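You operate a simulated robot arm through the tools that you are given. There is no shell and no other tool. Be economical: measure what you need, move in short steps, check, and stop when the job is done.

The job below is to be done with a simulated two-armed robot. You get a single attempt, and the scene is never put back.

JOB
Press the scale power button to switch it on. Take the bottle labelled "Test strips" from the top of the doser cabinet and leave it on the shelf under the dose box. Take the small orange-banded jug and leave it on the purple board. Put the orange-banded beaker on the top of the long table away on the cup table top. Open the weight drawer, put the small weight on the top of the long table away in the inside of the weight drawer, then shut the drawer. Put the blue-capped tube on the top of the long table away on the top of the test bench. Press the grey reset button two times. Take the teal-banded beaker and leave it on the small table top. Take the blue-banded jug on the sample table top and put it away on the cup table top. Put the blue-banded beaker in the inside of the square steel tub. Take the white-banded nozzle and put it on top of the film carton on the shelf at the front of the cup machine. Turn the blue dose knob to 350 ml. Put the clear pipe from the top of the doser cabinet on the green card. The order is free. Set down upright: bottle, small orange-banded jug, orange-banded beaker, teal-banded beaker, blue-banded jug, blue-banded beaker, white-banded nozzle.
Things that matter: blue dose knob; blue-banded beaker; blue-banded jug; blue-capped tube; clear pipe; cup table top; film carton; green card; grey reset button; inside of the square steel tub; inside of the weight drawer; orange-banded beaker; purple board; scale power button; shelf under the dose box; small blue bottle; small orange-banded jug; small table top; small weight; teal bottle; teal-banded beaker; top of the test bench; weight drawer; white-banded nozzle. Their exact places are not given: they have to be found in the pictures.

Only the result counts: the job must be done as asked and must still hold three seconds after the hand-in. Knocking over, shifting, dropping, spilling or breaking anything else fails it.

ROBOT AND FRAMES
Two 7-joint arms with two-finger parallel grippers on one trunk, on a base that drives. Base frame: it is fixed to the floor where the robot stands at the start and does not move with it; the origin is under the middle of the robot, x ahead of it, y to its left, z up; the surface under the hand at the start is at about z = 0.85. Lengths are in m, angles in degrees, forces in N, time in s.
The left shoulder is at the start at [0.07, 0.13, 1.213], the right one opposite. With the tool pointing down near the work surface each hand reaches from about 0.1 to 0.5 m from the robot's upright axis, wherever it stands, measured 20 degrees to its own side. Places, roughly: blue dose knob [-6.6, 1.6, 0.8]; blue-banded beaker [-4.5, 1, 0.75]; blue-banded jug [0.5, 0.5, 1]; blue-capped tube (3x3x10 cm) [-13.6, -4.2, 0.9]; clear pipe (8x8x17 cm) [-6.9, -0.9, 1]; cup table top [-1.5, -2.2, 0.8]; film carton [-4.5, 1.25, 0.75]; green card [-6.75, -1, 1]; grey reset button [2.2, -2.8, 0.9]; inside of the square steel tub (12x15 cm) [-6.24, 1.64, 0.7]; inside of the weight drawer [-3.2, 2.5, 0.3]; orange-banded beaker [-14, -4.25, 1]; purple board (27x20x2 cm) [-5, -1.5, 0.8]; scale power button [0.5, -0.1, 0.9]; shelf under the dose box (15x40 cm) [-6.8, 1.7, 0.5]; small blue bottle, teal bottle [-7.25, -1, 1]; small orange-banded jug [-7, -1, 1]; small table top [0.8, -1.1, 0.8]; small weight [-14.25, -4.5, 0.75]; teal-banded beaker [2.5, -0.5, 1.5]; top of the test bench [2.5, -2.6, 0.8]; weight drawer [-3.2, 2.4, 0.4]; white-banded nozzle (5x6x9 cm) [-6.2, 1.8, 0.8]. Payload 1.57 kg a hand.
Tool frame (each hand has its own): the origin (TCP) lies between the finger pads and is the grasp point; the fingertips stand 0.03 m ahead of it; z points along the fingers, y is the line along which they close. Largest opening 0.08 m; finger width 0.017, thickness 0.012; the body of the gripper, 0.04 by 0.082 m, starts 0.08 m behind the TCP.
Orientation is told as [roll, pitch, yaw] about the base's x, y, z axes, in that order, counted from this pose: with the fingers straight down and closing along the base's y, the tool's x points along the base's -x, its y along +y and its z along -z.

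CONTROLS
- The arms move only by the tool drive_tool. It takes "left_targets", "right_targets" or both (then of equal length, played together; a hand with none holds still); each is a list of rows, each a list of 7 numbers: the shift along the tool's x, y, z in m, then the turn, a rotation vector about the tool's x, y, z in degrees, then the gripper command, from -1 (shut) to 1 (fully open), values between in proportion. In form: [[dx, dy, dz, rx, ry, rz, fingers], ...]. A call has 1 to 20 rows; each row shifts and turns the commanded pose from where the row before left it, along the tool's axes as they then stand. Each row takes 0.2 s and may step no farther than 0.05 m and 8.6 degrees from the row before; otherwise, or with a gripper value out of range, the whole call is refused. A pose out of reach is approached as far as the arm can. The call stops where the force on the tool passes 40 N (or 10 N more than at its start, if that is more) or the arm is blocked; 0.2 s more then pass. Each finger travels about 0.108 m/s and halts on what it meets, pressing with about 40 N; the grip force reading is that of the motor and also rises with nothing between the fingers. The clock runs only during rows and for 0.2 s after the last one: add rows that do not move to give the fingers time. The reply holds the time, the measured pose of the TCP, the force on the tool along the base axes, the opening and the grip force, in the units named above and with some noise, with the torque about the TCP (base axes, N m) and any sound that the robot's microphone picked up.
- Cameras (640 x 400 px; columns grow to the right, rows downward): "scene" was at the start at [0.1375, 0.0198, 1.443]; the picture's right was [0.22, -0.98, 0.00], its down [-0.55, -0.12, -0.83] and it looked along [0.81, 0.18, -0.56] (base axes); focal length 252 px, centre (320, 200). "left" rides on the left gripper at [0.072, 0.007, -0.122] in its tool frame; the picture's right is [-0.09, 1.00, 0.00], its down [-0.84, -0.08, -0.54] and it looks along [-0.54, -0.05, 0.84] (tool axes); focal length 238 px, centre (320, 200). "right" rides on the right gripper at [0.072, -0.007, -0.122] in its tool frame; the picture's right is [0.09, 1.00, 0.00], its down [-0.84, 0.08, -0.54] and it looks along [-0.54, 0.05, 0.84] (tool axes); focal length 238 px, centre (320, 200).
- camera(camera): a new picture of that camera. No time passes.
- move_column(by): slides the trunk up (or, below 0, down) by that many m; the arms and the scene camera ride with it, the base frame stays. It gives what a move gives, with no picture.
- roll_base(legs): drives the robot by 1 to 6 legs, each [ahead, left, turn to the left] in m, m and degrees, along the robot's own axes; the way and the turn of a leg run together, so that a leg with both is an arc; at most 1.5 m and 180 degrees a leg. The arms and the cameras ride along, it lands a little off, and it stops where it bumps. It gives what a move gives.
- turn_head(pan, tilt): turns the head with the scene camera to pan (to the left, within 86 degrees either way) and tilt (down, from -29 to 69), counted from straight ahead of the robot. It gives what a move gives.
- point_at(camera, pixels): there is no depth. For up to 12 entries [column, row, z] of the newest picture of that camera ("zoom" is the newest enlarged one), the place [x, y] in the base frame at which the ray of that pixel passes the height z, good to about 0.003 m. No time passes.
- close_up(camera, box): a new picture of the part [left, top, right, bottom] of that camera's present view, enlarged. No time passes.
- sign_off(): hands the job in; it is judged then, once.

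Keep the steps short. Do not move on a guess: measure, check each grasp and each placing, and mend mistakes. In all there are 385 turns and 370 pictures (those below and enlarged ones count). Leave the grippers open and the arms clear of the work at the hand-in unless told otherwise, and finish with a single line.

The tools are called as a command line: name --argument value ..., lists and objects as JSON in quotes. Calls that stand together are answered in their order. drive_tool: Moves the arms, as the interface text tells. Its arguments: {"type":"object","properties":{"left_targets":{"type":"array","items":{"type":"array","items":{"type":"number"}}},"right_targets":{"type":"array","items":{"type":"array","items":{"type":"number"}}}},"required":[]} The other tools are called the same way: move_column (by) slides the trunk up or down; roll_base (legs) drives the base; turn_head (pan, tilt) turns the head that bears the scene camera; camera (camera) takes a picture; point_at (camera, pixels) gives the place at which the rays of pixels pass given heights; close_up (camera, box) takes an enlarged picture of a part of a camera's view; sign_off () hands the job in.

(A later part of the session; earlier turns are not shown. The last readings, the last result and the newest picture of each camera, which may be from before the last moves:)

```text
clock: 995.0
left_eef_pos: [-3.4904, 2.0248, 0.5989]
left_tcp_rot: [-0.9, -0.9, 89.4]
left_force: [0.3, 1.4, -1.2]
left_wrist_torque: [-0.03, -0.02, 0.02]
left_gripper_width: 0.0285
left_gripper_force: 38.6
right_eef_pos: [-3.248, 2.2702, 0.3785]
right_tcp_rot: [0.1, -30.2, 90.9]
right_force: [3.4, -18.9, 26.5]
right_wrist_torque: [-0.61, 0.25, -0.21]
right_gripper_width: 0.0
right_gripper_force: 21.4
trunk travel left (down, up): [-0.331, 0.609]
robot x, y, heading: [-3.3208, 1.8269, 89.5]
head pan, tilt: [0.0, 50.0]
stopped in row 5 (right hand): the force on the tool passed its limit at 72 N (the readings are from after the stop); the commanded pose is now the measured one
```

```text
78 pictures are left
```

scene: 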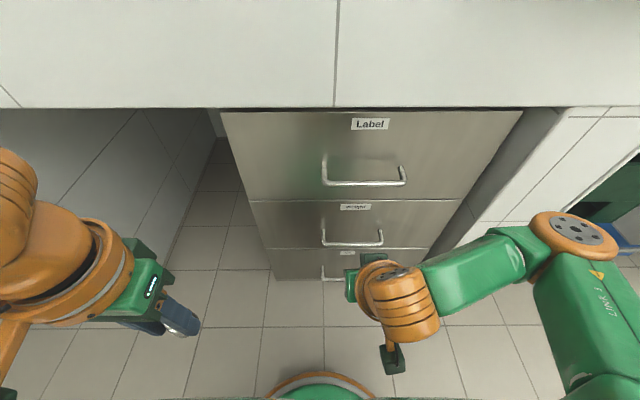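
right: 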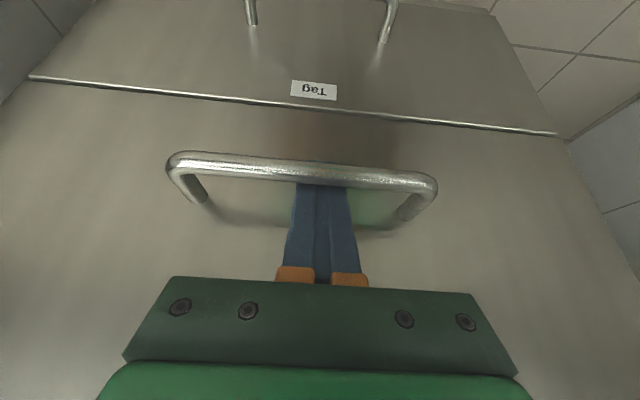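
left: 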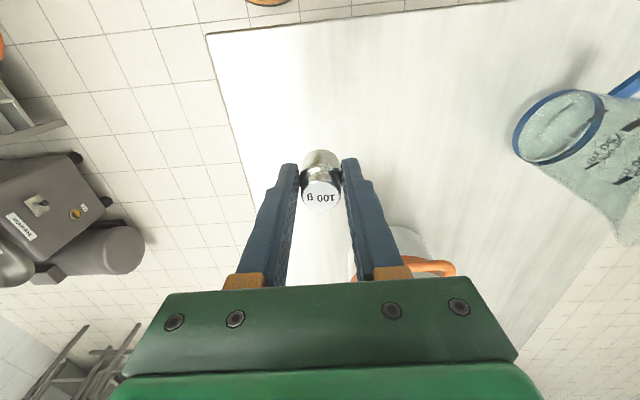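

Hooked behind the bar. Ease slightly and pull by backing the base.

drive_tool --right_targets '[[0.004, 0, -0.002, 0, 0, 0, -1], [0, 0, 0, 0, 0, 0, -1]]'

roll_base --legs '[[-0.08, 0, 0]]'

camera --camera "right"

```text
clock: 995.6
left_eef_pos: [-3.4913, 2.0251, 0.5995]
left_tcp_rot: [-0.9, -0.8, 89.5]
left_force: [0.1, 0.5, -1.0]
left_wrist_torque: [-0.01, 0.0, 0.0]
left_gripper_width: 0.0287
left_gripper_force: 38.6
right_eef_pos: [-3.2478, 2.2676, 0.378]
right_tcp_rot: [0.0, -30.4, 91.1]
right_force: [4.7, 3.3, 37.1]
right_wrist_torque: [-0.75, 0.27, -0.28]
right_gripper_width: 0.0003
right_gripper_force: 20.9
trunk travel left (down, up): [-0.331, 0.609]
robot x, y, heading: [-3.3203, 1.827, 89.5]
head pan, tilt: [0.0, 50.0]
```

```text
clock: 996.4
left_eef_pos: [-3.4901, 2.0238, 0.5976]
left_tcp_rot: [-1.0, -0.6, 89.6]
left_force: [-0.3, 0.2, -0.3]
left_wrist_torque: [-0.04, 0.02, 0.02]
left_gripper_width: 0.0282
left_gripper_force: 38.9
right_eef_pos: [-3.248, 2.2664, 0.3787]
right_tcp_rot: [0.0, -30.6, 90.9]
right_force: [0.8, 0.1, 13.0]
right_wrist_torque: [-1.56, -0.26, -0.31]
right_gripper_width: 0.0001
right_gripper_force: 21.4
trunk travel left (down, up): [-0.331, 0.609]
robot x, y, heading: [-3.3224, 1.8217, 89.6]
head pan, tilt: [0.0, 50.0]
stopped in leg 1: the force on the tool passed its limit at 52 N (the readings are from after the stop); the commanded pose is now the measured one
```

```text
77 pictures are left
```

right: 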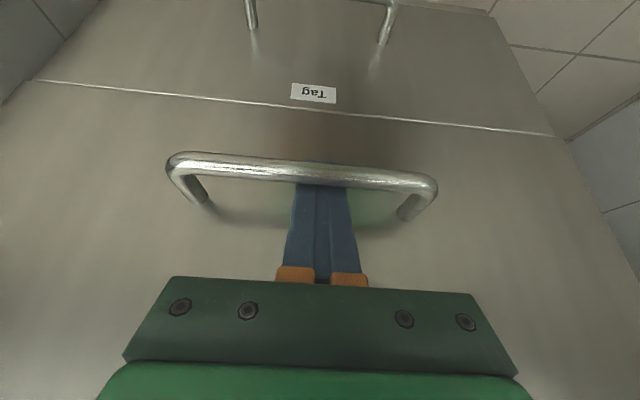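

drive_tool --right_targets '[[-0.002, 0, -0.0035, 0, 0, 0, -1], [0, 0, 0, 0, 0, 0, -1]]'

drive_tool --right_targets '[[0.0087, 0, -0.005, 0, 0, 0, -1], [0.0087, 0, -0.005, 0, 0, 0, -1], [0.0087, 0, -0.005, 0, 0, 0, -1]]'

camera --camera "right"

```text
clock: 997.0
left_eef_pos: [-3.4879, 2.0247, 0.5977]
left_tcp_rot: [-0.9, -0.5, 89.5]
left_force: [0.1, -0.2, -0.6]
left_wrist_torque: [-0.01, -0.03, 0.01]
left_gripper_width: 0.0288
left_gripper_force: 38.3
right_eef_pos: [-3.247, 2.2666, 0.3808]
right_tcp_rot: [0.1, -30.4, 90.9]
right_force: [0.0, -0.5, -0.3]
right_wrist_torque: [-0.02, 0.01, 0.03]
right_gripper_width: 0.0001
right_gripper_force: 21.8
trunk travel left (down, up): [-0.331, 0.609]
robot x, y, heading: [-3.3226, 1.8232, 89.8]
head pan, tilt: [0.0, 50.0]
```

```text
clock: 997.8
left_eef_pos: [-3.4903, 2.0245, 0.5962]
left_tcp_rot: [-0.9, -0.6, 89.4]
left_force: [-0.1, 0.8, -1.0]
left_wrist_torque: [-0.04, 0.02, 0.0]
left_gripper_width: 0.0283
left_gripper_force: 38.5
right_eef_pos: [-3.2463, 2.2369, 0.3808]
right_tcp_rot: [0.1, -30.6, 90.9]
right_force: [-0.7, 2.6, 9.7]
right_wrist_torque: [-0.13, 0.1, -0.04]
right_gripper_width: 0.0
right_gripper_force: 21.2
trunk travel left (down, up): [-0.331, 0.609]
robot x, y, heading: [-3.3197, 1.8181, 89.6]
head pan, tilt: [0.0, 50.0]
```

```text
76 pictures are left
```

right: 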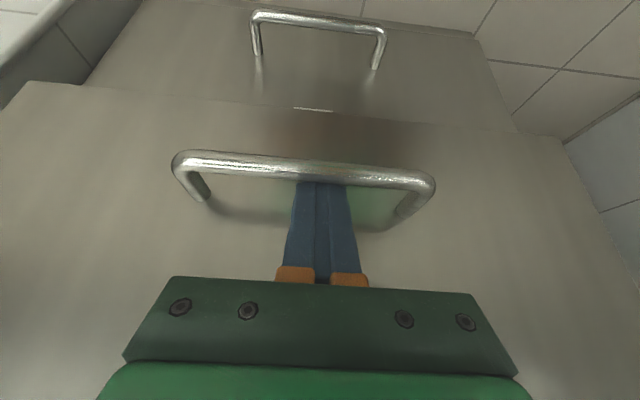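

The drawer is sliding open (3 cm). Continue with the base.

roll_base --legs '[[-0.1, 0, 0]]'

roll_base --legs '[[-0.1, 0, 0]]'

camera --camera "scene"

```text
clock: 998.9
left_eef_pos: [-3.489, 1.9253, 0.5976]
left_tcp_rot: [-1.0, -0.5, 89.4]
left_force: [0.6, -0.2, -0.5]
left_wrist_torque: [-0.01, 0.02, 0.0]
left_gripper_width: 0.0283
left_gripper_force: 39.0
right_eef_pos: [-3.2471, 2.1358, 0.3787]
right_tcp_rot: [0.0, -30.2, 90.9]
right_force: [0.0, -3.2, -1.1]
right_wrist_torque: [-0.1, -0.01, 0.01]
right_gripper_width: 0.0002
right_gripper_force: 21.4
trunk travel left (down, up): [-0.331, 0.609]
robot x, y, heading: [-3.3231, 1.7219, 89.4]
head pan, tilt: [0.0, 50.0]
```

```text
clock: 1000.1
left_eef_pos: [-3.4912, 1.8244, 0.5975]
left_tcp_rot: [-0.9, -0.5, 89.4]
left_force: [-0.6, -0.2, -1.4]
left_wrist_torque: [-0.02, -0.02, 0.02]
left_gripper_width: 0.0284
left_gripper_force: 39.2
right_eef_pos: [-3.248, 2.0347, 0.3791]
right_tcp_rot: [0.1, -30.2, 90.9]
right_force: [-0.5, -2.6, -0.5]
right_wrist_torque: [-0.07, -0.01, -0.02]
right_gripper_width: 0.0
right_gripper_force: 21.9
trunk travel left (down, up): [-0.331, 0.609]
robot x, y, heading: [-3.3223, 1.6192, 89.3]
head pan, tilt: [0.0, 50.0]
```

```text
75 pictures are left
```

scene: 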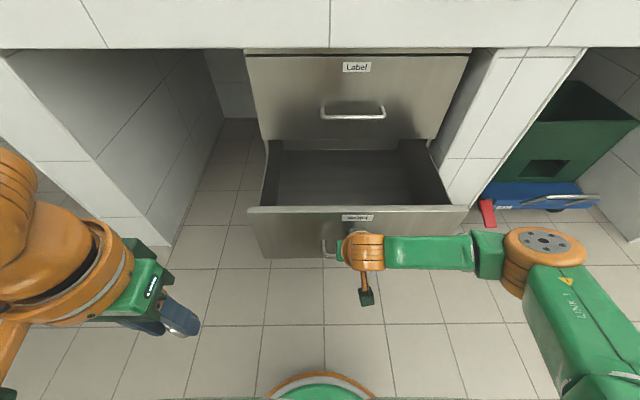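

Open about 23 cm. Lift the hook out and retract the right hand; then look inside.

drive_tool --right_targets '[[0.004, 0, -0.002, 0, 0, 0, -1], [-0.017, 0, -0.03, 0, 0, 0, -1], [-0.017, 0, -0.03, 0, 0, 0, -1], [-0.017, 0, -0.03, 0, 0, 0, -1], [0.035, 0, -0.02, 0, 0, 0, -1], [0.035, 0, -0.02, 0, 0, 0, -1], [0.03, 0, -0.02, 0, 0, 0, -1]]'

roll_base --legs '[[0, -0.16, 0.5], [0.09, 0, 0]]'

camera --camera "scene"

camera --camera "left"

```text
clock: 1001.7
left_eef_pos: [-3.4907, 1.8245, 0.5969]
left_tcp_rot: [-0.8, -0.6, 89.4]
left_force: [0.3, -0.3, -1.6]
left_wrist_torque: [-0.01, 0.02, 0.0]
left_gripper_width: 0.0288
left_gripper_force: 38.9
right_eef_pos: [-3.2536, 1.9236, 0.4823]
right_tcp_rot: [-0.1, -30.0, 90.9]
right_force: [0.5, 0.9, 1.3]
right_wrist_torque: [-0.02, -0.02, -0.01]
right_gripper_width: 0.0001
right_gripper_force: 21.6
right hand out of reach, approached as far as the arm can: row 7
trunk travel left (down, up): [-0.331, 0.609]
robot x, y, heading: [-3.3232, 1.623, 89.4]
head pan, tilt: [0.0, 50.0]
```

```text
clock: 1003.8
left_eef_pos: [-3.3328, 1.9134, 0.5969]
left_tcp_rot: [-0.9, -0.4, 89.7]
left_force: [0.2, -0.2, -0.9]
left_wrist_torque: [-0.01, -0.01, 0.01]
left_gripper_width: 0.0284
left_gripper_force: 38.3
right_eef_pos: [-3.0956, 2.0125, 0.4818]
right_tcp_rot: [0.1, -30.2, 91.3]
right_force: [0.3, -0.7, 0.1]
right_wrist_torque: [0.02, 0.01, -0.01]
right_gripper_width: 0.0002
right_gripper_force: 20.6
trunk travel left (down, up): [-0.331, 0.609]
robot x, y, heading: [-3.1616, 1.7074, 89.9]
head pan, tilt: [0.0, 50.0]
```

```text
74 pictures are left
```

scene: 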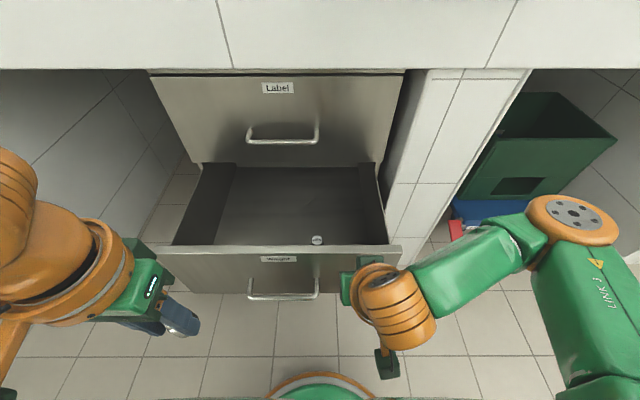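

```text
73 pictures are left
```

left: 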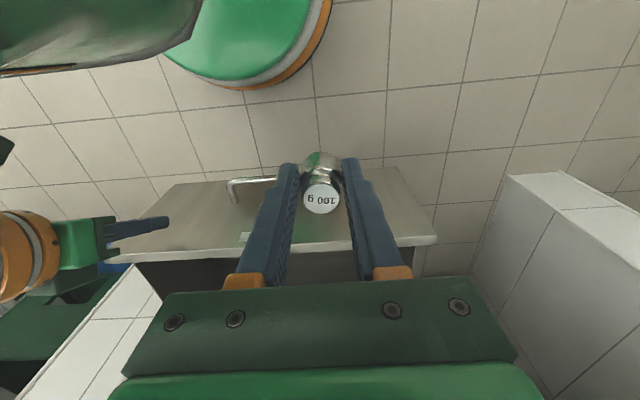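

point_at --camera "scene" --pixels '[[250, 215, 0.33], [317, 241, 0.33], [283, 248, 0.48], [200, 215, 0.33], [240, 190, 0.33], [175, 246, 0.48], [400, 246, 0.48]]'

point_at --camera "left" --pixels '[[420, 240, 0.48], [110, 255, 0.48], [250, 195, 0.4]]'

```text
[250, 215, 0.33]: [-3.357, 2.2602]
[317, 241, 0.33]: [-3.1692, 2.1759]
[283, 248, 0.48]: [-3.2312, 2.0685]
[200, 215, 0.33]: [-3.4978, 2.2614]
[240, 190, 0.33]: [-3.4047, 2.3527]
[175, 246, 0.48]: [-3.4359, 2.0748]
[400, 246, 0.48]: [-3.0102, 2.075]
```

```text
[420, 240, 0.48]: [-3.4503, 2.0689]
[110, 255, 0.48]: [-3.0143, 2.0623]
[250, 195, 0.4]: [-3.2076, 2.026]
```

Another weight is already inside on the right. Place ours at about (-3.33,2.16). Move the left hand over the drawer.

drive_tool --left_targets '[[-0.035, 0, 0, 0, 0, 0, -1], [-0.035, 0, 0, 0, 0, 0, -1], [-0.035, 0, 0, 0, 0, 0, -1], [-0.035, 0, 0, 0, 0, 0, -1], [-0.035, 0, 0, 0, 0, 0, -1], [-0.035, 0, 0, 0, 0, 0, -1], [-0.035, 0, 0, 0, 0, 0, -1], [0, 0, 0, 0, 0, 0, -1]]' --right_targets '[[0, -0.03, 0, 0, 0, 0, -1], [0, -0.03, 0, 0, 0, 0, -1], [0, -0.03, 0, 0, 0, 0, -1], [0, 0, 0, 0, 0, 0, -1], [0, 0, 0, 0, 0, 0, -1], [0, 0, 0, 0, 0, 0, -1], [0, 0, 0, 0, 0, 0, -1], [0, 0, 0, 0, 0, 0, -1]]'

camera --camera "scene"

```text
clock: 1005.6
left_eef_pos: [-3.3454, 2.1352, 0.5948]
left_tcp_rot: [-0.9, -0.5, 89.8]
left_force: [-0.5, 0.5, -1.1]
left_wrist_torque: [0.0, 0.03, -0.01]
left_gripper_width: 0.0284
left_gripper_force: 38.4
left hand out of reach, approached as far as the arm can: row 7
right_eef_pos: [-3.0213, 2.049, 0.4745]
right_tcp_rot: [-0.1, -30.1, 91.2]
right_force: [0.7, -1.0, 0.2]
right_wrist_torque: [0.01, 0.0, 0.05]
right_gripper_width: 0.0001
right_gripper_force: 21.1
right hand out of reach, approached as far as the arm can: row 1, 2, 3
trunk travel left (down, up): [-0.331, 0.609]
robot x, y, heading: [-3.1616, 1.7105, 89.8]
head pan, tilt: [0.0, 50.0]
```

```text
72 pictures are left
```

scene: 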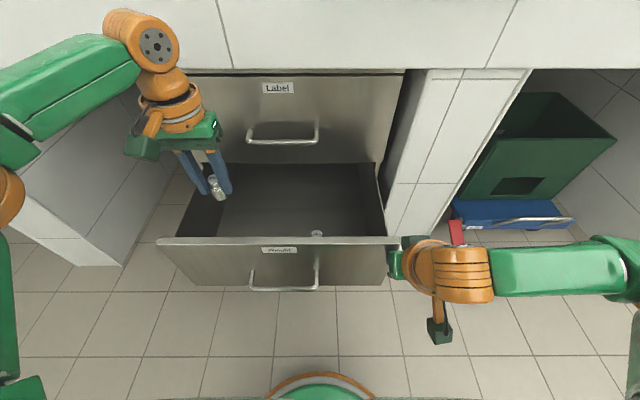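

Weight is over the drawer. Lower with the column.

move_column --by -0.17

camera --camera "left"

camera --camera "scene"

```text
clock: 1007.5
left_eef_pos: [-3.3443, 2.1347, 0.4244]
left_tcp_rot: [-0.9, -0.5, 89.8]
left_force: [-0.5, -0.2, -0.7]
left_wrist_torque: [0.02, -0.02, -0.01]
left_gripper_width: 0.0285
left_gripper_force: 39.0
right_eef_pos: [-3.0214, 2.0494, 0.3038]
right_tcp_rot: [-0.1, -30.0, 91.3]
right_force: [-0.5, 0.1, -1.1]
right_wrist_torque: [-0.02, 0.0, 0.03]
right_gripper_width: 0.0
right_gripper_force: 21.7
trunk travel left (down, up): [-0.161, 0.779]
robot x, y, heading: [-3.1629, 1.7111, 89.9]
head pan, tilt: [0.0, 50.0]
```

```text
71 pictures are left
```

left: 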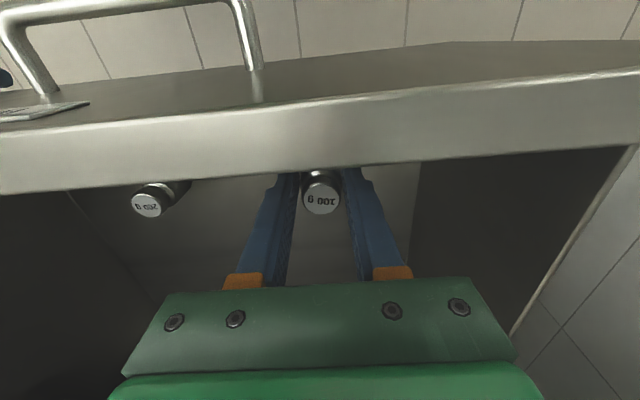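

```text
70 pictures are left
```

scene: 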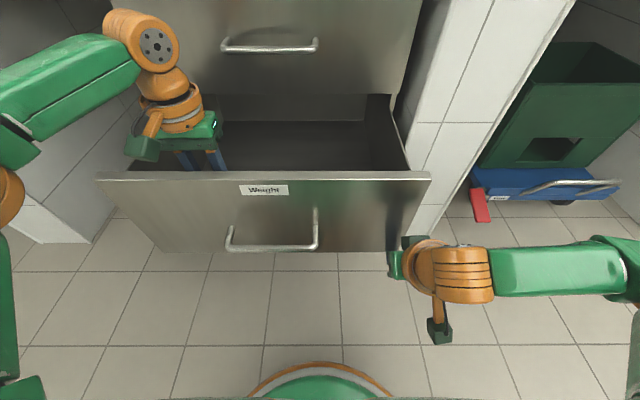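

drive_tool --left_targets '[[-0.012, 0, 0.012, 0, 0, 0, -1], [0, 0, 0.012, 0, 0, 0, -1], [0, 0, 0.012, 0, 0, 0, -1], [0, 0, 0.006, 0, 0, 0, -1], [0, 0, 0.004, 0, 0, 0, -1], [0, 0, 0.004, 0, 0, 0, -1], [0, 0, 0.004, 0, 0, 0, -1]]'

camera --camera "left"

```text
clock: 1009.1
left_eef_pos: [-3.347, 2.1398, 0.37]
left_tcp_rot: [-0.9, -0.6, 89.8]
left_force: [0.1, 0.0, -1.2]
left_wrist_torque: [-0.02, 0.0, 0.02]
left_gripper_width: 0.0286
left_gripper_force: 38.7
left hand out of reach, approached as far as the arm can: row 1
right_eef_pos: [-3.0212, 2.0486, 0.3042]
right_tcp_rot: [0.0, -30.1, 91.3]
right_force: [0.5, 0.5, -0.6]
right_wrist_torque: [0.05, 0.03, -0.01]
right_gripper_width: 0.0
right_gripper_force: 21.7
trunk travel left (down, up): [-0.161, 0.779]
robot x, y, heading: [-3.164, 1.7095, 89.7]
head pan, tilt: [0.0, 50.0]
```

```text
69 pictures are left
```

left: 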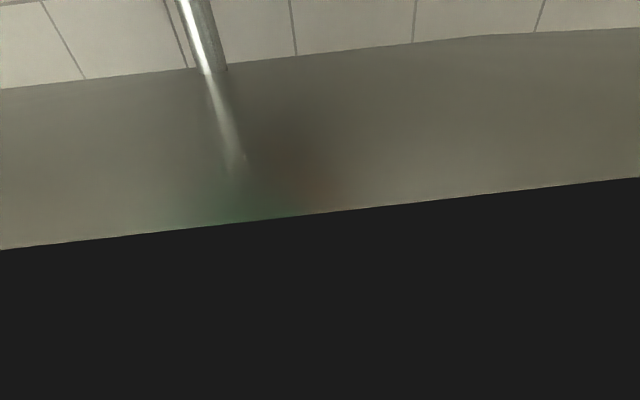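

drive_tool --left_targets '[[0, 0, 0.004, 0, 0, 0, -1], [0, 0, 0.004, 0, 0, 0, -1], [0, 0, 0.003, 0, 0, 0, -1], [0, 0, 0.003, 0, 0, 0, -1], [0, 0, 0.003, 0, 0, 0, -1], [0, 0, 0.003, 0, 0, 0, -1], [0, 0, 0.003, 0, 0, 0, -1]]'

camera --camera "scene"

```text
clock: 1010.0
left_eef_pos: [-3.3473, 2.1391, 0.3624]
left_tcp_rot: [-0.8, -1.2, 89.9]
left_force: [0.1, -2.1, 29.2]
left_wrist_torque: [-1.73, 0.64, 0.09]
left_gripper_width: 0.0287
left_gripper_force: 37.8
right_eef_pos: [-3.0214, 2.0477, 0.3046]
right_tcp_rot: [0.2, -30.4, 91.3]
right_force: [0.1, -0.1, -0.2]
right_wrist_torque: [0.04, 0.0, -0.01]
right_gripper_width: 0.0002
right_gripper_force: 21.2
trunk travel left (down, up): [-0.161, 0.779]
robot x, y, heading: [-3.1633, 1.7073, 89.9]
head pan, tilt: [0.0, 50.0]
stopped in row 4 (left hand): the force on the tool passed its limit at 41 N (the readings are from after the stop); the commanded pose is now the measured one
```

```text
68 pictures are left
```

scene: 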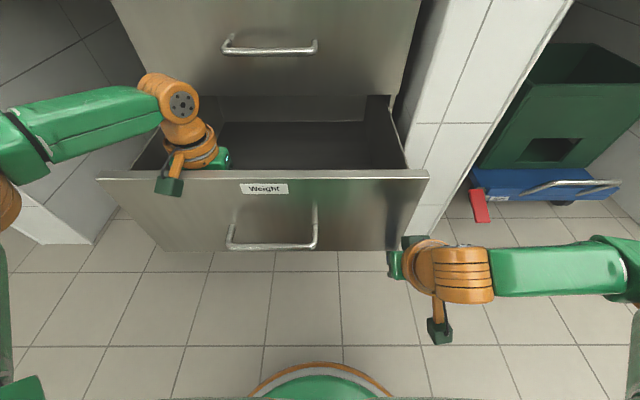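

The wrist camera rests on the drawer's front wall. Raise slightly and use the hand to drag the drawer further open by backing the base.

move_column --by 0.012

roll_base --legs '[[-0.14, 0, 0]]'

camera --camera "scene"

```text
clock: 1010.6
left_eef_pos: [-3.3478, 2.1385, 0.3701]
left_tcp_rot: [-0.8, -0.7, 89.9]
left_force: [0.1, -0.8, -1.4]
left_wrist_torque: [-0.02, -0.02, 0.01]
left_gripper_width: 0.0284
left_gripper_force: 38.7
right_eef_pos: [-3.0224, 2.0493, 0.3167]
right_tcp_rot: [0.1, -30.1, 91.3]
right_force: [0.5, 0.2, -0.1]
right_wrist_torque: [0.03, 0.02, 0.0]
right_gripper_width: 0.0
right_gripper_force: 21.7
trunk travel left (down, up): [-0.173, 0.767]
robot x, y, heading: [-3.1641, 1.7104, 90.0]
head pan, tilt: [0.0, 50.0]
```

```text
clock: 1012.0
left_eef_pos: [-3.348, 2.0024, 0.371]
left_tcp_rot: [-1.0, -0.6, 89.7]
left_force: [-0.9, -0.1, -0.8]
left_wrist_torque: [-0.02, 0.0, 0.01]
left_gripper_width: 0.0283
left_gripper_force: 38.4
right_eef_pos: [-3.0219, 1.911, 0.3174]
right_tcp_rot: [0.0, -30.1, 91.3]
right_force: [-0.4, -0.6, -1.0]
right_wrist_torque: [-0.01, 0.01, 0.0]
right_gripper_width: 0.0001
right_gripper_force: 21.7
trunk travel left (down, up): [-0.173, 0.767]
robot x, y, heading: [-3.1639, 1.5687, 89.8]
head pan, tilt: [0.0, 50.0]
```

```text
67 pictures are left
```

scene: 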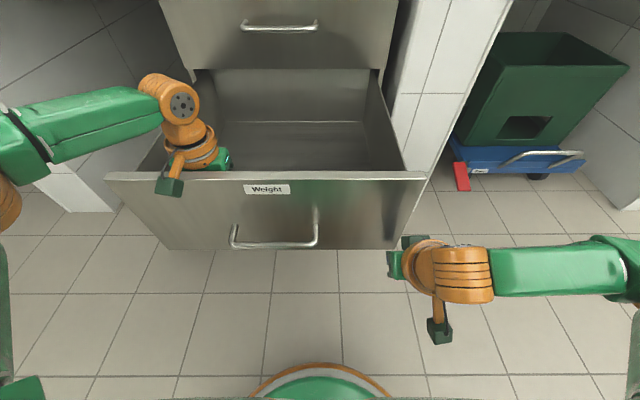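

Opened further. Raise the right hand clear, then move the left hand deeper into the drawer by driving 8 cm ahead.

drive_tool --right_targets '[[-0.02, 0, -0.038, 0, 0, 0, -1], [-0.02, 0, -0.038, 0, 0, 0, -1], [-0.02, 0, -0.038, 0, 0, 0, -1], [-0.02, 0, -0.038, 0, 0, 0, -1], [-0.02, 0, -0.038, 0, 0, 0, -1]]' --left_targets '[[0, 0, -0.008, 0, 0, 0, -1], [0, 0, -0.008, 0, 0, 0, -1], [0, 0, 0, 0, 0, 0, -1], [0, 0, 0, 0, 0, 0, -1], [0, 0, 0, 0, 0, 0, -1]]'

roll_base --legs '[[0.09, 0, 0]]'

camera --camera "left"

```text
clock: 1013.2
left_eef_pos: [-3.348, 2.0021, 0.3861]
left_tcp_rot: [-1.0, -0.7, 89.8]
left_force: [-0.2, 0.1, -1.2]
left_wrist_torque: [-0.01, 0.02, 0.01]
left_gripper_width: 0.0286
left_gripper_force: 38.7
right_eef_pos: [-3.0229, 1.9086, 0.5324]
right_tcp_rot: [0.0, -30.1, 91.5]
right_force: [-0.1, 0.6, -0.5]
right_wrist_torque: [0.0, 0.04, -0.03]
right_gripper_width: 0.0
right_gripper_force: 21.2
right hand out of reach, approached as far as the arm can: row 1
trunk travel left (down, up): [-0.173, 0.767]
robot x, y, heading: [-3.1649, 1.5702, 89.6]
head pan, tilt: [0.0, 50.0]
```

```text
clock: 1014.3
left_eef_pos: [-3.348, 2.0923, 0.3851]
left_tcp_rot: [-1.0, -0.5, 89.8]
left_force: [-0.1, -0.2, 0.4]
left_wrist_torque: [-0.02, 0.0, 0.0]
left_gripper_width: 0.0285
left_gripper_force: 38.7
right_eef_pos: [-3.0219, 1.9988, 0.5324]
right_tcp_rot: [0.0, -30.0, 91.4]
right_force: [0.7, 0.3, 1.2]
right_wrist_torque: [0.03, 0.01, 0.03]
right_gripper_width: 0.0003
right_gripper_force: 21.3
trunk travel left (down, up): [-0.173, 0.767]
robot x, y, heading: [-3.1619, 1.6625, 89.9]
head pan, tilt: [0.0, 50.0]
```

```text
66 pictures are left
```

left: 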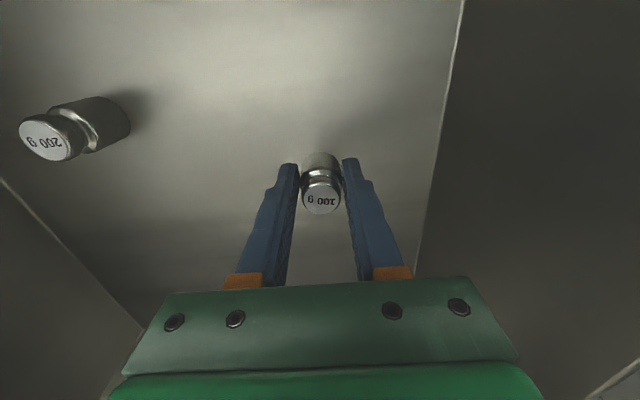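

Now the camera is inside, seeing the drawer floor and a 200 g weight. Lower until contact.

drive_tool --left_targets '[[0, 0, 0.01, 0, 0, 0, -1], [0, 0, 0.008, 0, 0, 0, -1], [0, 0, 0.005, 0, 0, 0, -1], [0, 0, 0.004, 0, 0, 0, -1], [0, 0, 0.004, 0, 0, 0, -1], [0, 0, 0.004, 0, 0, 0, -1], [0, 0, 0.004, 0, 0, 0, -1], [0, 0, 0.004, 0, 0, 0, -1]]'

```text
clock: 1016.1
left_eef_pos: [-3.3484, 2.0886, 0.3494]
left_tcp_rot: [-0.9, -1.4, 89.8]
left_force: [-0.7, 2.2, 30.8]
left_wrist_torque: [0.02, 0.04, 0.02]
left_gripper_width: 0.0286
left_gripper_force: 38.6
left hand out of reach, approached as far as the arm can: row 6
right_eef_pos: [-3.0198, 1.9958, 0.5364]
right_tcp_rot: [0.2, -30.4, 91.2]
right_force: [0.2, -0.1, 0.7]
right_wrist_torque: [0.01, -0.01, 0.03]
right_gripper_width: 0.0
right_gripper_force: 21.4
trunk travel left (down, up): [-0.173, 0.767]
robot x, y, heading: [-3.1621, 1.6606, 89.9]
head pan, tilt: [0.0, 50.0]
```

Contact centred under the tool (weight on the floor). Ease and release, then lift.

drive_tool --left_targets '[[0, 0, -0.003, 0, 0, 0, -1], [0, 0, 0, 0, 0, 0, -0.2], [0, 0, 0, 0, 0, 0, 0.2], [0, 0, 0, 0, 0, 0, 0.5], [0, 0, -0.03, 0, 0, 0, 0.5], [0, 0, -0.04, 0, 0, 0, 0.5]]'

camera --camera "left"

move_column --by 0.18

```text
clock: 1017.5
left_eef_pos: [-3.3487, 2.0897, 0.4159]
left_tcp_rot: [-0.8, -0.6, 89.8]
left_force: [0.5, 0.5, 0.2]
left_wrist_torque: [0.0, 0.01, 0.03]
left_gripper_width: 0.06
left_gripper_force: 0.1
right_eef_pos: [-3.022, 1.9991, 0.533]
right_tcp_rot: [0.0, -30.1, 91.3]
right_force: [0.2, 1.0, -0.7]
right_wrist_torque: [0.03, 0.01, 0.02]
right_gripper_width: 0.0
right_gripper_force: 21.0
trunk travel left (down, up): [-0.173, 0.767]
robot x, y, heading: [-3.1653, 1.666, 89.9]
head pan, tilt: [0.0, 50.0]
```

```text
65 pictures are left
```

left: 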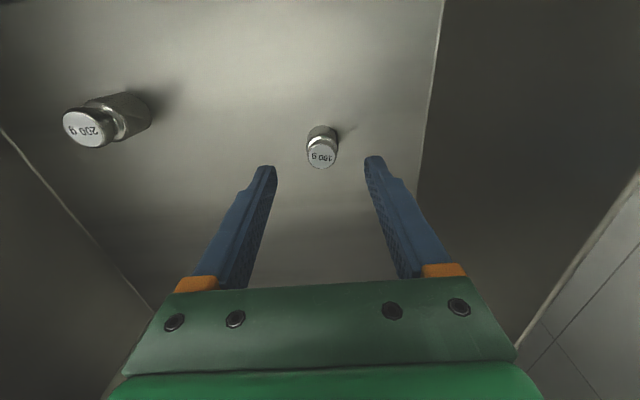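

```text
clock: 1019.5
left_eef_pos: [-3.3477, 2.0882, 0.5957]
left_tcp_rot: [-0.9, -0.7, 89.8]
left_force: [-0.1, 0.0, -0.5]
left_wrist_torque: [0.02, 0.02, 0.0]
left_gripper_width: 0.0601
left_gripper_force: 0.1
right_eef_pos: [-3.0217, 1.9994, 0.7117]
right_tcp_rot: [0.0, -30.1, 91.3]
right_force: [-0.5, -0.4, -0.3]
right_wrist_torque: [0.0, -0.02, -0.02]
right_gripper_width: 0.0
right_gripper_force: 21.0
trunk travel left (down, up): [-0.353, 0.587]
robot x, y, heading: [-3.1629, 1.6587, 89.5]
head pan, tilt: [0.0, 50.0]
```

Weight (100 g) stands in the drawer. Now retract the left hand, back off, and prepare the right (closed) fingers to push the drawer shut.

drive_tool --left_targets '[[0.04, 0, -0.01, 0, 0, 0, 1], [0.04, 0, -0.01, 0, 0, 0, 1], [0.04, 0, -0.01, 0, 0, 0, 1], [0.04, 0, -0.01, 0, 0, 0, 1], [0.04, 0, -0.01, 0, 0, 0, 1]]'

roll_base --legs '[[-0.33, 0, 0.3], [0, 0.08, 0]]'

move_column --by -0.28

camera --camera "scene"

camera --camera "right"

```text
clock: 1020.7
left_eef_pos: [-3.3503, 1.8885, 0.6444]
left_tcp_rot: [-0.9, -0.7, 89.9]
left_force: [0.5, 0.2, -1.1]
left_wrist_torque: [-0.01, 0.03, 0.0]
left_gripper_width: 0.0801
left_gripper_force: 0.1
right_eef_pos: [-3.0217, 1.998, 0.7134]
right_tcp_rot: [-0.1, -30.2, 91.2]
right_force: [0.1, 0.1, 0.1]
right_wrist_torque: [0.0, 0.02, 0.03]
right_gripper_width: 0.0001
right_gripper_force: 21.1
trunk travel left (down, up): [-0.353, 0.587]
robot x, y, heading: [-3.1639, 1.6613, 89.9]
head pan, tilt: [0.0, 50.0]
```

```text
clock: 1023.5
left_eef_pos: [-3.4334, 1.5528, 0.6437]
left_tcp_rot: [-1.0, -0.7, 90.3]
left_force: [-0.6, 0.3, -0.1]
left_wrist_torque: [0.03, -0.02, 0.0]
left_gripper_width: 0.0801
left_gripper_force: 0.1
right_eef_pos: [-3.1041, 1.6651, 0.7121]
right_tcp_rot: [0.0, -30.1, 91.7]
right_force: [0.3, -0.1, 0.7]
right_wrist_torque: [-0.02, 0.02, -0.01]
right_gripper_width: 0.0001
right_gripper_force: 21.5
trunk travel left (down, up): [-0.353, 0.587]
robot x, y, heading: [-3.2482, 1.3249, 89.9]
head pan, tilt: [0.0, 50.0]
```

```text
clock: 1026.4
left_eef_pos: [-3.4329, 1.5527, 0.3635]
left_tcp_rot: [-0.9, -0.7, 90.2]
left_force: [0.7, 0.7, 0.4]
left_wrist_torque: [0.02, -0.03, -0.01]
left_gripper_width: 0.0802
left_gripper_force: 0.1
right_eef_pos: [-3.1049, 1.6659, 0.4331]
right_tcp_rot: [0.0, -30.1, 91.7]
right_force: [0.4, -0.2, 0.9]
right_wrist_torque: [0.0, -0.02, 0.02]
right_gripper_width: 0.0
right_gripper_force: 21.1
trunk travel left (down, up): [-0.073, 0.867]
robot x, y, heading: [-3.245, 1.3271, 89.8]
head pan, tilt: [0.0, 50.0]
```

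```text
64 pictures are left
```

scene: 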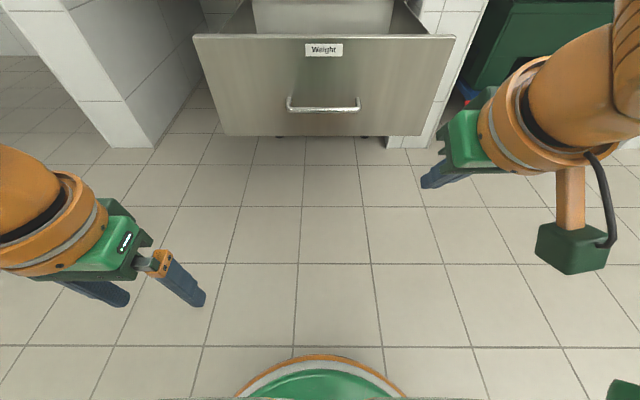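

```text
63 pictures are left
```

right: 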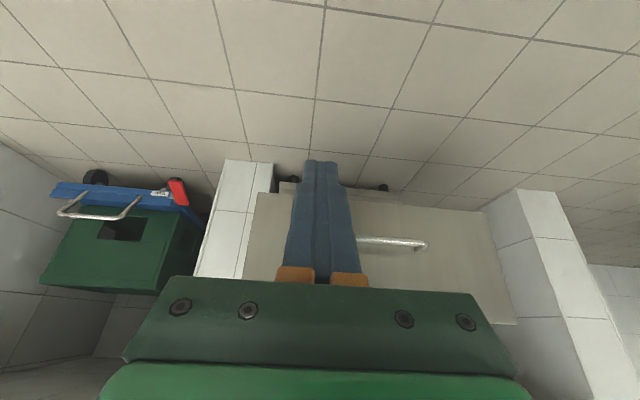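

drive_tool --right_targets '[[-0.0345, 0, 0.02, 0, 0, 0, -1], [-0.0345, 0, 0.02, 0, 0, 0, -1], [0, 0, 0, 0, 0, 0, -1]]'

roll_base --legs '[[0.25, 0, 0], [0.2, 0, 0]]'

camera --camera "scene"

```text
clock: 1027.2
left_eef_pos: [-3.4329, 1.5537, 0.3634]
left_tcp_rot: [-1.0, -0.8, 90.2]
left_force: [-0.5, 0.4, 0.3]
left_wrist_torque: [0.01, -0.01, -0.04]
left_gripper_width: 0.0798
left_gripper_force: 0.0
right_eef_pos: [-3.1081, 1.7463, 0.4338]
right_tcp_rot: [0.1, -30.0, 91.7]
right_force: [-0.1, 0.5, 0.2]
right_wrist_torque: [-0.01, -0.01, -0.02]
right_gripper_width: 0.0001
right_gripper_force: 21.7
trunk travel left (down, up): [-0.073, 0.867]
robot x, y, heading: [-3.246, 1.3256, 90.1]
head pan, tilt: [0.0, 50.0]
```

```text
clock: 1030.2
left_eef_pos: [-3.4315, 2.0042, 0.3633]
left_tcp_rot: [-0.9, -0.8, 89.9]
left_force: [0.1, 0.6, -0.1]
left_wrist_torque: [-0.02, 0.0, 0.0]
left_gripper_width: 0.0801
left_gripper_force: 0.1
right_eef_pos: [-3.1058, 2.1933, 0.433]
right_tcp_rot: [0.0, -30.2, 91.4]
right_force: [-1.1, 0.3, -0.7]
right_wrist_torque: [-0.01, -0.03, 0.0]
right_gripper_width: 0.0
right_gripper_force: 21.3
trunk travel left (down, up): [-0.073, 0.867]
robot x, y, heading: [-3.2445, 1.7734, 89.8]
head pan, tilt: [0.0, 50.0]
```

```text
62 pictures are left
```

scene: 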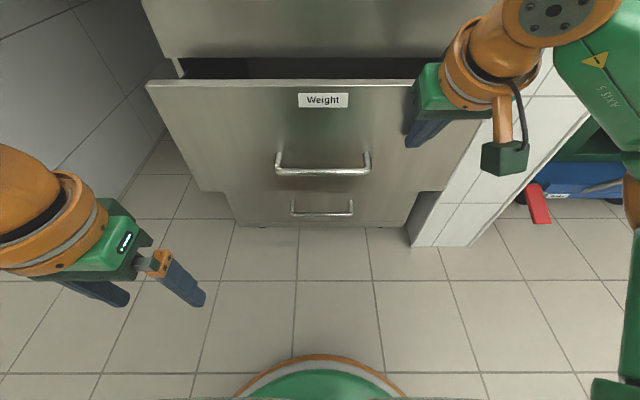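

Nearly shut. Push the remaining centimetres.

roll_base --legs '[[0.08, 0, 0]]'

drive_tool --right_targets '[[-0.0087, 0, 0.005, 0, 0, 0, -1], [-0.0087, 0, 0.005, 0, 0, 0, -1], [-0.0087, 0, 0.005, 0, 0, 0, -1], [-0.0087, 0, 0.005, 0, 0, 0, -1]]'

camera --camera "scene"

```text
clock: 1031.4
left_eef_pos: [-3.4323, 2.0831, 0.365]
left_tcp_rot: [-1.0, -0.7, 89.9]
left_force: [0.5, 0.5, 0.2]
left_wrist_torque: [-0.01, 0.04, -0.05]
left_gripper_width: 0.08
left_gripper_force: 0.1
right_eef_pos: [-3.1058, 2.27, 0.4332]
right_tcp_rot: [-0.1, -29.4, 91.7]
right_force: [0.3, -4.9, 1.7]
right_wrist_torque: [-0.04, -0.03, -0.02]
right_gripper_width: 0.0002
right_gripper_force: 21.5
trunk travel left (down, up): [-0.073, 0.867]
robot x, y, heading: [-3.2442, 1.8556, 89.9]
head pan, tilt: [0.0, 50.0]
stopped in leg 1: the force on the tool passed its limit at 52 N (the readings are from after the stop); the commanded pose is now the measured one
```

```text
clock: 1031.7
left_eef_pos: [-3.4306, 2.0825, 0.3651]
left_tcp_rot: [-0.8, -0.8, 89.7]
left_force: [0.1, 0.1, 0.6]
left_wrist_torque: [0.02, 0.04, 0.0]
left_gripper_width: 0.0799
left_gripper_force: 0.0
right_eef_pos: [-3.1059, 2.271, 0.4326]
right_tcp_rot: [-0.2, -28.8, 91.9]
right_force: [-0.8, -17.4, 4.7]
right_wrist_torque: [-0.25, -0.09, -0.01]
right_gripper_width: 0.0
right_gripper_force: 21.0
trunk travel left (down, up): [-0.073, 0.867]
robot x, y, heading: [-3.2434, 1.8502, 89.5]
head pan, tilt: [0.0, 50.0]
stopped in row 1 (right hand): the force on the tool passed its limit at 55 N (the readings are from after the stop); the commanded pose is now the measured one
```

```text
61 pictures are left
```

scene: 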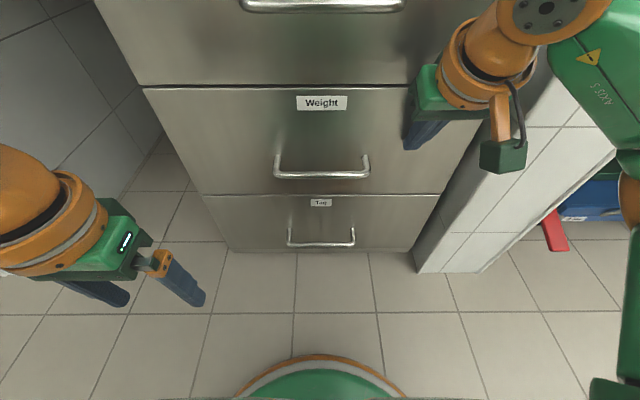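

Drawer shut. Back off, raise the trunk, straighten the right hand, and start the second trip west.

roll_base --legs '[[-0.7, 0, 0]]'

move_column --by 0.4

move_column --by 0.4

drive_tool --right_targets '[[0, 0, 0, 0, 7.5, 0, 1], [0, 0, 0, 0, 7.5, 0, 1], [0, 0, 0, 0, 7.5, 0, 1], [0, 0, 0, 0, 7.5, 0, 1], [0.04, 0, 0, 0, 0, 0, 1], [0.04, 0, 0, 0, 0, 0, 1], [0.04, 0, 0, 0, 0, 0, 1]]'

roll_base --legs '[[0, 0, 90], [0, 0, 90], [0, 0.8, 0], [1.5, 0, 0], [1.5, 0, 0], [1.45, 0, 0]]'

```text
clock: 1035.6
left_eef_pos: [-3.4346, 1.385, 0.3649]
left_tcp_rot: [-1.0, -0.7, 89.5]
left_force: [-0.9, -0.3, -0.4]
left_wrist_torque: [-0.02, 0.01, 0.01]
left_gripper_width: 0.0802
left_gripper_force: 0.0
right_eef_pos: [-3.1101, 1.5714, 0.4302]
right_tcp_rot: [-0.2, -28.7, 91.6]
right_force: [-0.2, -0.5, 0.6]
right_wrist_torque: [0.02, 0.01, 0.03]
right_gripper_width: 0.0
right_gripper_force: 21.1
trunk travel left (down, up): [-0.073, 0.867]
robot x, y, heading: [-3.2508, 1.1522, 89.4]
head pan, tilt: [0.0, 50.0]
```

```text
clock: 1039.4
left_eef_pos: [-3.4356, 1.3843, 0.7634]
left_tcp_rot: [-1.0, -0.6, 89.5]
left_force: [0.6, -0.1, -0.8]
left_wrist_torque: [-0.03, -0.02, 0.04]
left_gripper_width: 0.0802
left_gripper_force: 0.1
right_eef_pos: [-3.1095, 1.5719, 0.8308]
right_tcp_rot: [-0.2, -28.7, 91.7]
right_force: [0.3, -0.2, 0.1]
right_wrist_torque: [-0.03, -0.03, 0.0]
right_gripper_width: 0.0001
right_gripper_force: 21.4
trunk travel left (down, up): [-0.473, 0.467]
robot x, y, heading: [-3.2478, 1.1541, 89.3]
head pan, tilt: [0.0, 50.0]
```

```text
clock: 1043.2
left_eef_pos: [-3.4351, 1.3848, 1.1643]
left_tcp_rot: [-1.0, -0.7, 89.4]
left_force: [-0.3, -0.2, 0.0]
left_wrist_torque: [-0.02, -0.01, 0.01]
left_gripper_width: 0.08
left_gripper_force: 0.1
right_eef_pos: [-3.1094, 1.5729, 1.2309]
right_tcp_rot: [-0.2, -28.7, 91.7]
right_force: [0.2, -0.6, 0.2]
right_wrist_torque: [-0.02, 0.02, 0.02]
right_gripper_width: 0.0001
right_gripper_force: 21.0
trunk travel left (down, up): [-0.873, 0.067]
robot x, y, heading: [-3.2477, 1.1537, 89.5]
head pan, tilt: [0.0, 50.0]
```

```text
clock: 1044.8
left_eef_pos: [-3.4355, 1.3831, 1.163]
left_tcp_rot: [-0.9, -0.7, 89.5]
left_force: [0.7, -0.3, -0.1]
left_wrist_torque: [-0.03, -0.04, 0.02]
left_gripper_width: 0.0797
left_gripper_force: 0.2
right_eef_pos: [-3.1045, 1.4535, 1.2329]
right_tcp_rot: [-0.2, 1.3, 91.5]
right_force: [0.6, -0.2, -0.6]
right_wrist_torque: [0.0, 0.02, -0.03]
right_gripper_width: 0.08
right_gripper_force: 0.0
trunk travel left (down, up): [-0.873, 0.067]
robot x, y, heading: [-3.2519, 1.1571, 89.5]
head pan, tilt: [0.0, 50.0]
```

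```text
clock: 1077.5
left_eef_pos: [-2.4898, -3.5472, 1.1649]
left_tcp_rot: [-0.8, -0.7, -92.2]
left_force: [-0.2, -0.3, 0.7]
left_wrist_torque: [0.02, 0.01, -0.01]
left_gripper_width: 0.0801
left_gripper_force: 0.1
right_eef_pos: [-2.8217, -3.6085, 1.2338]
right_tcp_rot: [-0.2, 1.3, -90.2]
right_force: [0.2, -0.4, 0.0]
right_wrist_torque: [-0.01, -0.01, -0.04]
right_gripper_width: 0.0799
right_gripper_force: 0.0
trunk travel left (down, up): [-0.873, 0.067]
robot x, y, heading: [-2.6674, -3.3122, -92.2]
head pan, tilt: [0.0, 50.0]
```

roll_base --legs '[[0, 0, -87.8], [1.5, -0.05, 0], [1.5, -0.05, 0], [1.5, 0, 0], [1.4, 0, 0]]'

roll_base --legs '[[0, 0.72, 0], [0.35, 0.1, 0], [0.15, 0.38, 0], [1.4, 0, 0], [1.2, 0, 0], [0.5, -0.3, 0]]'

```text
refused: leg 2 is longer than a leg can be; nothing moved
```

```text
clock: 1084.7
left_eef_pos: [-1.4773, -4.0214, 1.1652]
left_tcp_rot: [-0.8, -0.3, -92.5]
left_force: [-0.6, 1.1, 0.0]
left_wrist_torque: [-0.04, -0.06, 0.03]
left_gripper_width: 0.0802
left_gripper_force: 0.1
right_eef_pos: [-1.8102, -4.0851, 1.2331]
right_tcp_rot: [0.0, 1.2, -90.2]
right_force: [-0.6, 0.2, -0.5]
right_wrist_torque: [0.04, -0.06, 0.0]
right_gripper_width: 0.0802
right_gripper_force: 0.1
trunk travel left (down, up): [-0.873, 0.067]
robot x, y, heading: [-1.6536, -3.7905, -92.0]
head pan, tilt: [0.0, 50.0]
stopped in leg 3: the force on the tool passed its limit at 91 N (the readings are from after the stop); the commanded pose is now the measured one
```

That second move should not have run; the hand touched something by the wall. Back off and look.

roll_base --legs '[[-0.12, 0, 0]]'

turn_head --pan 0 --tilt 25

camera --camera "scene"

```text
clock: 1085.9
left_eef_pos: [-1.4703, -3.9052, 1.1634]
left_tcp_rot: [-1.0, 0.1, -92.4]
left_force: [0.9, 0.4, 0.5]
left_wrist_torque: [0.03, -0.01, -0.01]
left_gripper_width: 0.0798
left_gripper_force: 0.0
right_eef_pos: [-1.8005, -3.9706, 1.231]
right_tcp_rot: [-0.1, 1.5, -90.1]
right_force: [0.4, 0.0, -0.5]
right_wrist_torque: [0.03, -0.02, 0.03]
right_gripper_width: 0.0799
right_gripper_force: 0.2
trunk travel left (down, up): [-0.873, 0.067]
robot x, y, heading: [-1.6453, -3.6683, -92.1]
head pan, tilt: [0.0, 50.0]
```

```text
clock: 1086.8
left_eef_pos: [-1.4682, -3.9009, 1.1639]
left_tcp_rot: [-1.1, -0.1, -92.5]
left_force: [-0.6, -0.3, -0.3]
left_wrist_torque: [-0.04, -0.01, -0.01]
left_gripper_width: 0.08
left_gripper_force: 0.0
right_eef_pos: [-1.7999, -3.9641, 1.2322]
right_tcp_rot: [-0.2, 1.4, -90.0]
right_force: [0.1, -0.4, 0.7]
right_wrist_torque: [0.01, 0.0, -0.02]
right_gripper_width: 0.0799
right_gripper_force: 0.0
trunk travel left (down, up): [-0.873, 0.067]
robot x, y, heading: [-1.6438, -3.6728, -92.1]
head pan, tilt: [0.0, 25.0]
```

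```text
60 pictures are left
```

scene: 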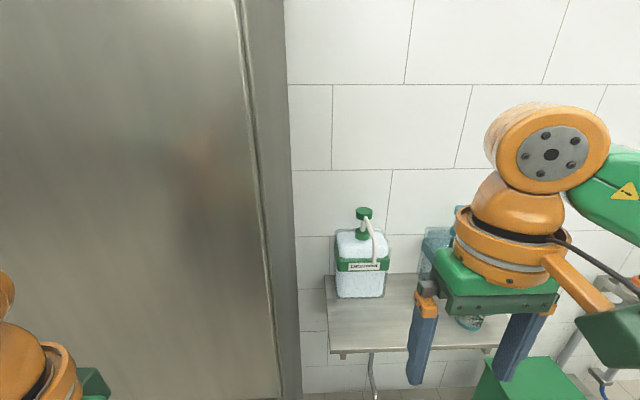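

roll_base --legs '[[-0.3, 0, 2]]'

close_up --camera "scene" --box '[300, 150, 560, 380]'

```text
clock: 1088.9
left_eef_pos: [-1.4539, -3.5939, 1.1641]
left_tcp_rot: [-1.1, 0.0, -90.3]
left_force: [-0.1, -0.4, -0.3]
left_wrist_torque: [0.02, 0.03, 0.01]
left_gripper_width: 0.08
left_gripper_force: 0.1
right_eef_pos: [-1.7811, -3.6721, 1.232]
right_tcp_rot: [-0.1, 1.7, -87.9]
right_force: [0.5, 0.3, -0.1]
right_wrist_torque: [0.02, -0.01, 0.0]
right_gripper_width: 0.0801
right_gripper_force: 0.0
trunk travel left (down, up): [-0.873, 0.067]
robot x, y, heading: [-1.6389, -3.3681, -90.1]
head pan, tilt: [0.0, 25.0]
```

```text
1.74 times, centred on (430, 265) of scene
```

zoom: 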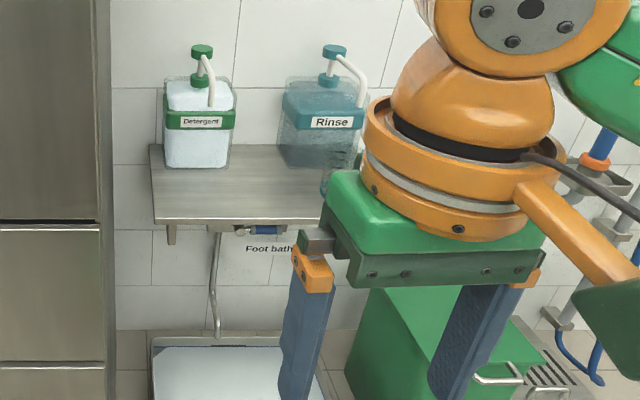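

All bottles there stand upright. Continue: strafe west, then turn, with legal leg lengths.

roll_base --legs '[[0, -1.0, 0], [0, 0, -90], [1.45, -0.05, 0], [1.45, -0.05, 0], [1.45, 0, 0], [1.45, 0, 0]]'

```text
clock: 1124.9
left_eef_pos: [-8.6318, -3.5631, 1.164]
left_tcp_rot: [-1.1, -0.2, -179.7]
left_force: [0.1, -0.9, -0.3]
left_wrist_torque: [-0.01, 0.05, -0.02]
left_gripper_width: 0.0798
left_gripper_force: 0.0
right_eef_pos: [-8.7123, -3.235, 1.2328]
right_tcp_rot: [-0.2, 1.3, -177.3]
right_force: [0.2, 0.0, -0.2]
right_wrist_torque: [-0.01, 0.02, 0.0]
right_gripper_width: 0.0801
right_gripper_force: 0.2
trunk travel left (down, up): [-0.873, 0.067]
robot x, y, heading: [-8.4074, -3.3694, -179.3]
head pan, tilt: [0.0, 25.0]
```

roll_base --legs '[[0.2, 0.5, -0.7], [0.35, 0.13, 0], [0.15, 0.38, 0], [1.4, 0, 0], [1.2, 0, 0], [0.5, -0.3, 0]]'

roll_base --legs '[[0.5, -0.5, 0], [1.03, -0.1, 0], [0, 0, 90]]'

turn_head --pan 10 --tilt 50

camera --camera "scene"

```text
clock: 1147.2
left_eef_pos: [-12.3841, -4.4663, 1.1638]
left_tcp_rot: [-1.1, -0.2, -176.2]
left_force: [0.1, 0.0, 0.3]
left_wrist_torque: [0.02, 0.03, 0.01]
left_gripper_width: 0.0801
left_gripper_force: 0.0
right_eef_pos: [-12.4842, -4.1431, 1.2338]
right_tcp_rot: [-0.2, 1.2, -173.8]
right_force: [0.2, 0.6, -0.1]
right_wrist_torque: [0.0, 0.02, -0.01]
right_gripper_width: 0.08
right_gripper_force: 0.0
trunk travel left (down, up): [-0.873, 0.067]
robot x, y, heading: [-12.175, -4.2597, -175.6]
head pan, tilt: [0.0, 25.0]
```

```text
clock: 1159.8
left_eef_pos: [-13.5237, -3.9925, 1.1637]
left_tcp_rot: [-1.2, -0.2, -86.2]
left_force: [-0.6, -0.7, -0.1]
left_wrist_torque: [-0.02, -0.05, 0.01]
left_gripper_width: 0.0798
left_gripper_force: 0.1
right_eef_pos: [-13.8447, -4.0928, 1.2329]
right_tcp_rot: [-0.1, 1.3, -83.9]
right_force: [-0.6, -0.2, 0.6]
right_wrist_torque: [0.03, -0.02, -0.03]
right_gripper_width: 0.0802
right_gripper_force: 0.1
trunk travel left (down, up): [-0.873, 0.067]
robot x, y, heading: [-13.7247, -3.7823, -85.8]
head pan, tilt: [0.0, 25.0]
```

```text
clock: 1160.6
left_eef_pos: [-13.5231, -3.9931, 1.1644]
left_tcp_rot: [-1.2, -0.1, -86.2]
left_force: [0.6, 0.3, -0.7]
left_wrist_torque: [-0.03, -0.04, -0.02]
left_gripper_width: 0.0799
left_gripper_force: 0.0
right_eef_pos: [-13.8458, -4.0919, 1.2323]
right_tcp_rot: [-0.2, 1.3, -83.9]
right_force: [-1.2, 0.0, 0.2]
right_wrist_torque: [-0.02, 0.02, 0.0]
right_gripper_width: 0.0799
right_gripper_force: 0.0
trunk travel left (down, up): [-0.873, 0.067]
robot x, y, heading: [-13.7229, -3.7818, -85.9]
head pan, tilt: [10.0, 50.0]
```

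```text
58 pictures are left
```

scene: 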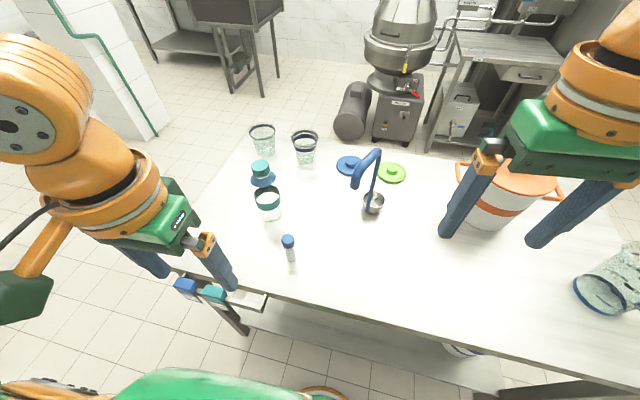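

camera --camera "left"

point_at --camera "scene" --pixels '[[291, 262, 0.86], [288, 240, 0.95]]'

```text
57 pictures are left
```

left: 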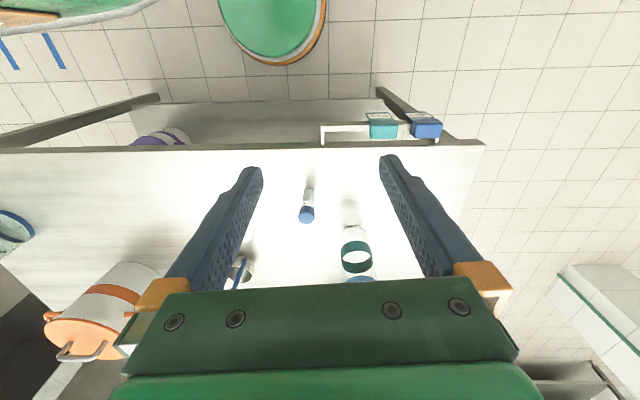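

```text
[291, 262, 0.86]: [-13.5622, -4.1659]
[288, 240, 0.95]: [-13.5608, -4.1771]
```

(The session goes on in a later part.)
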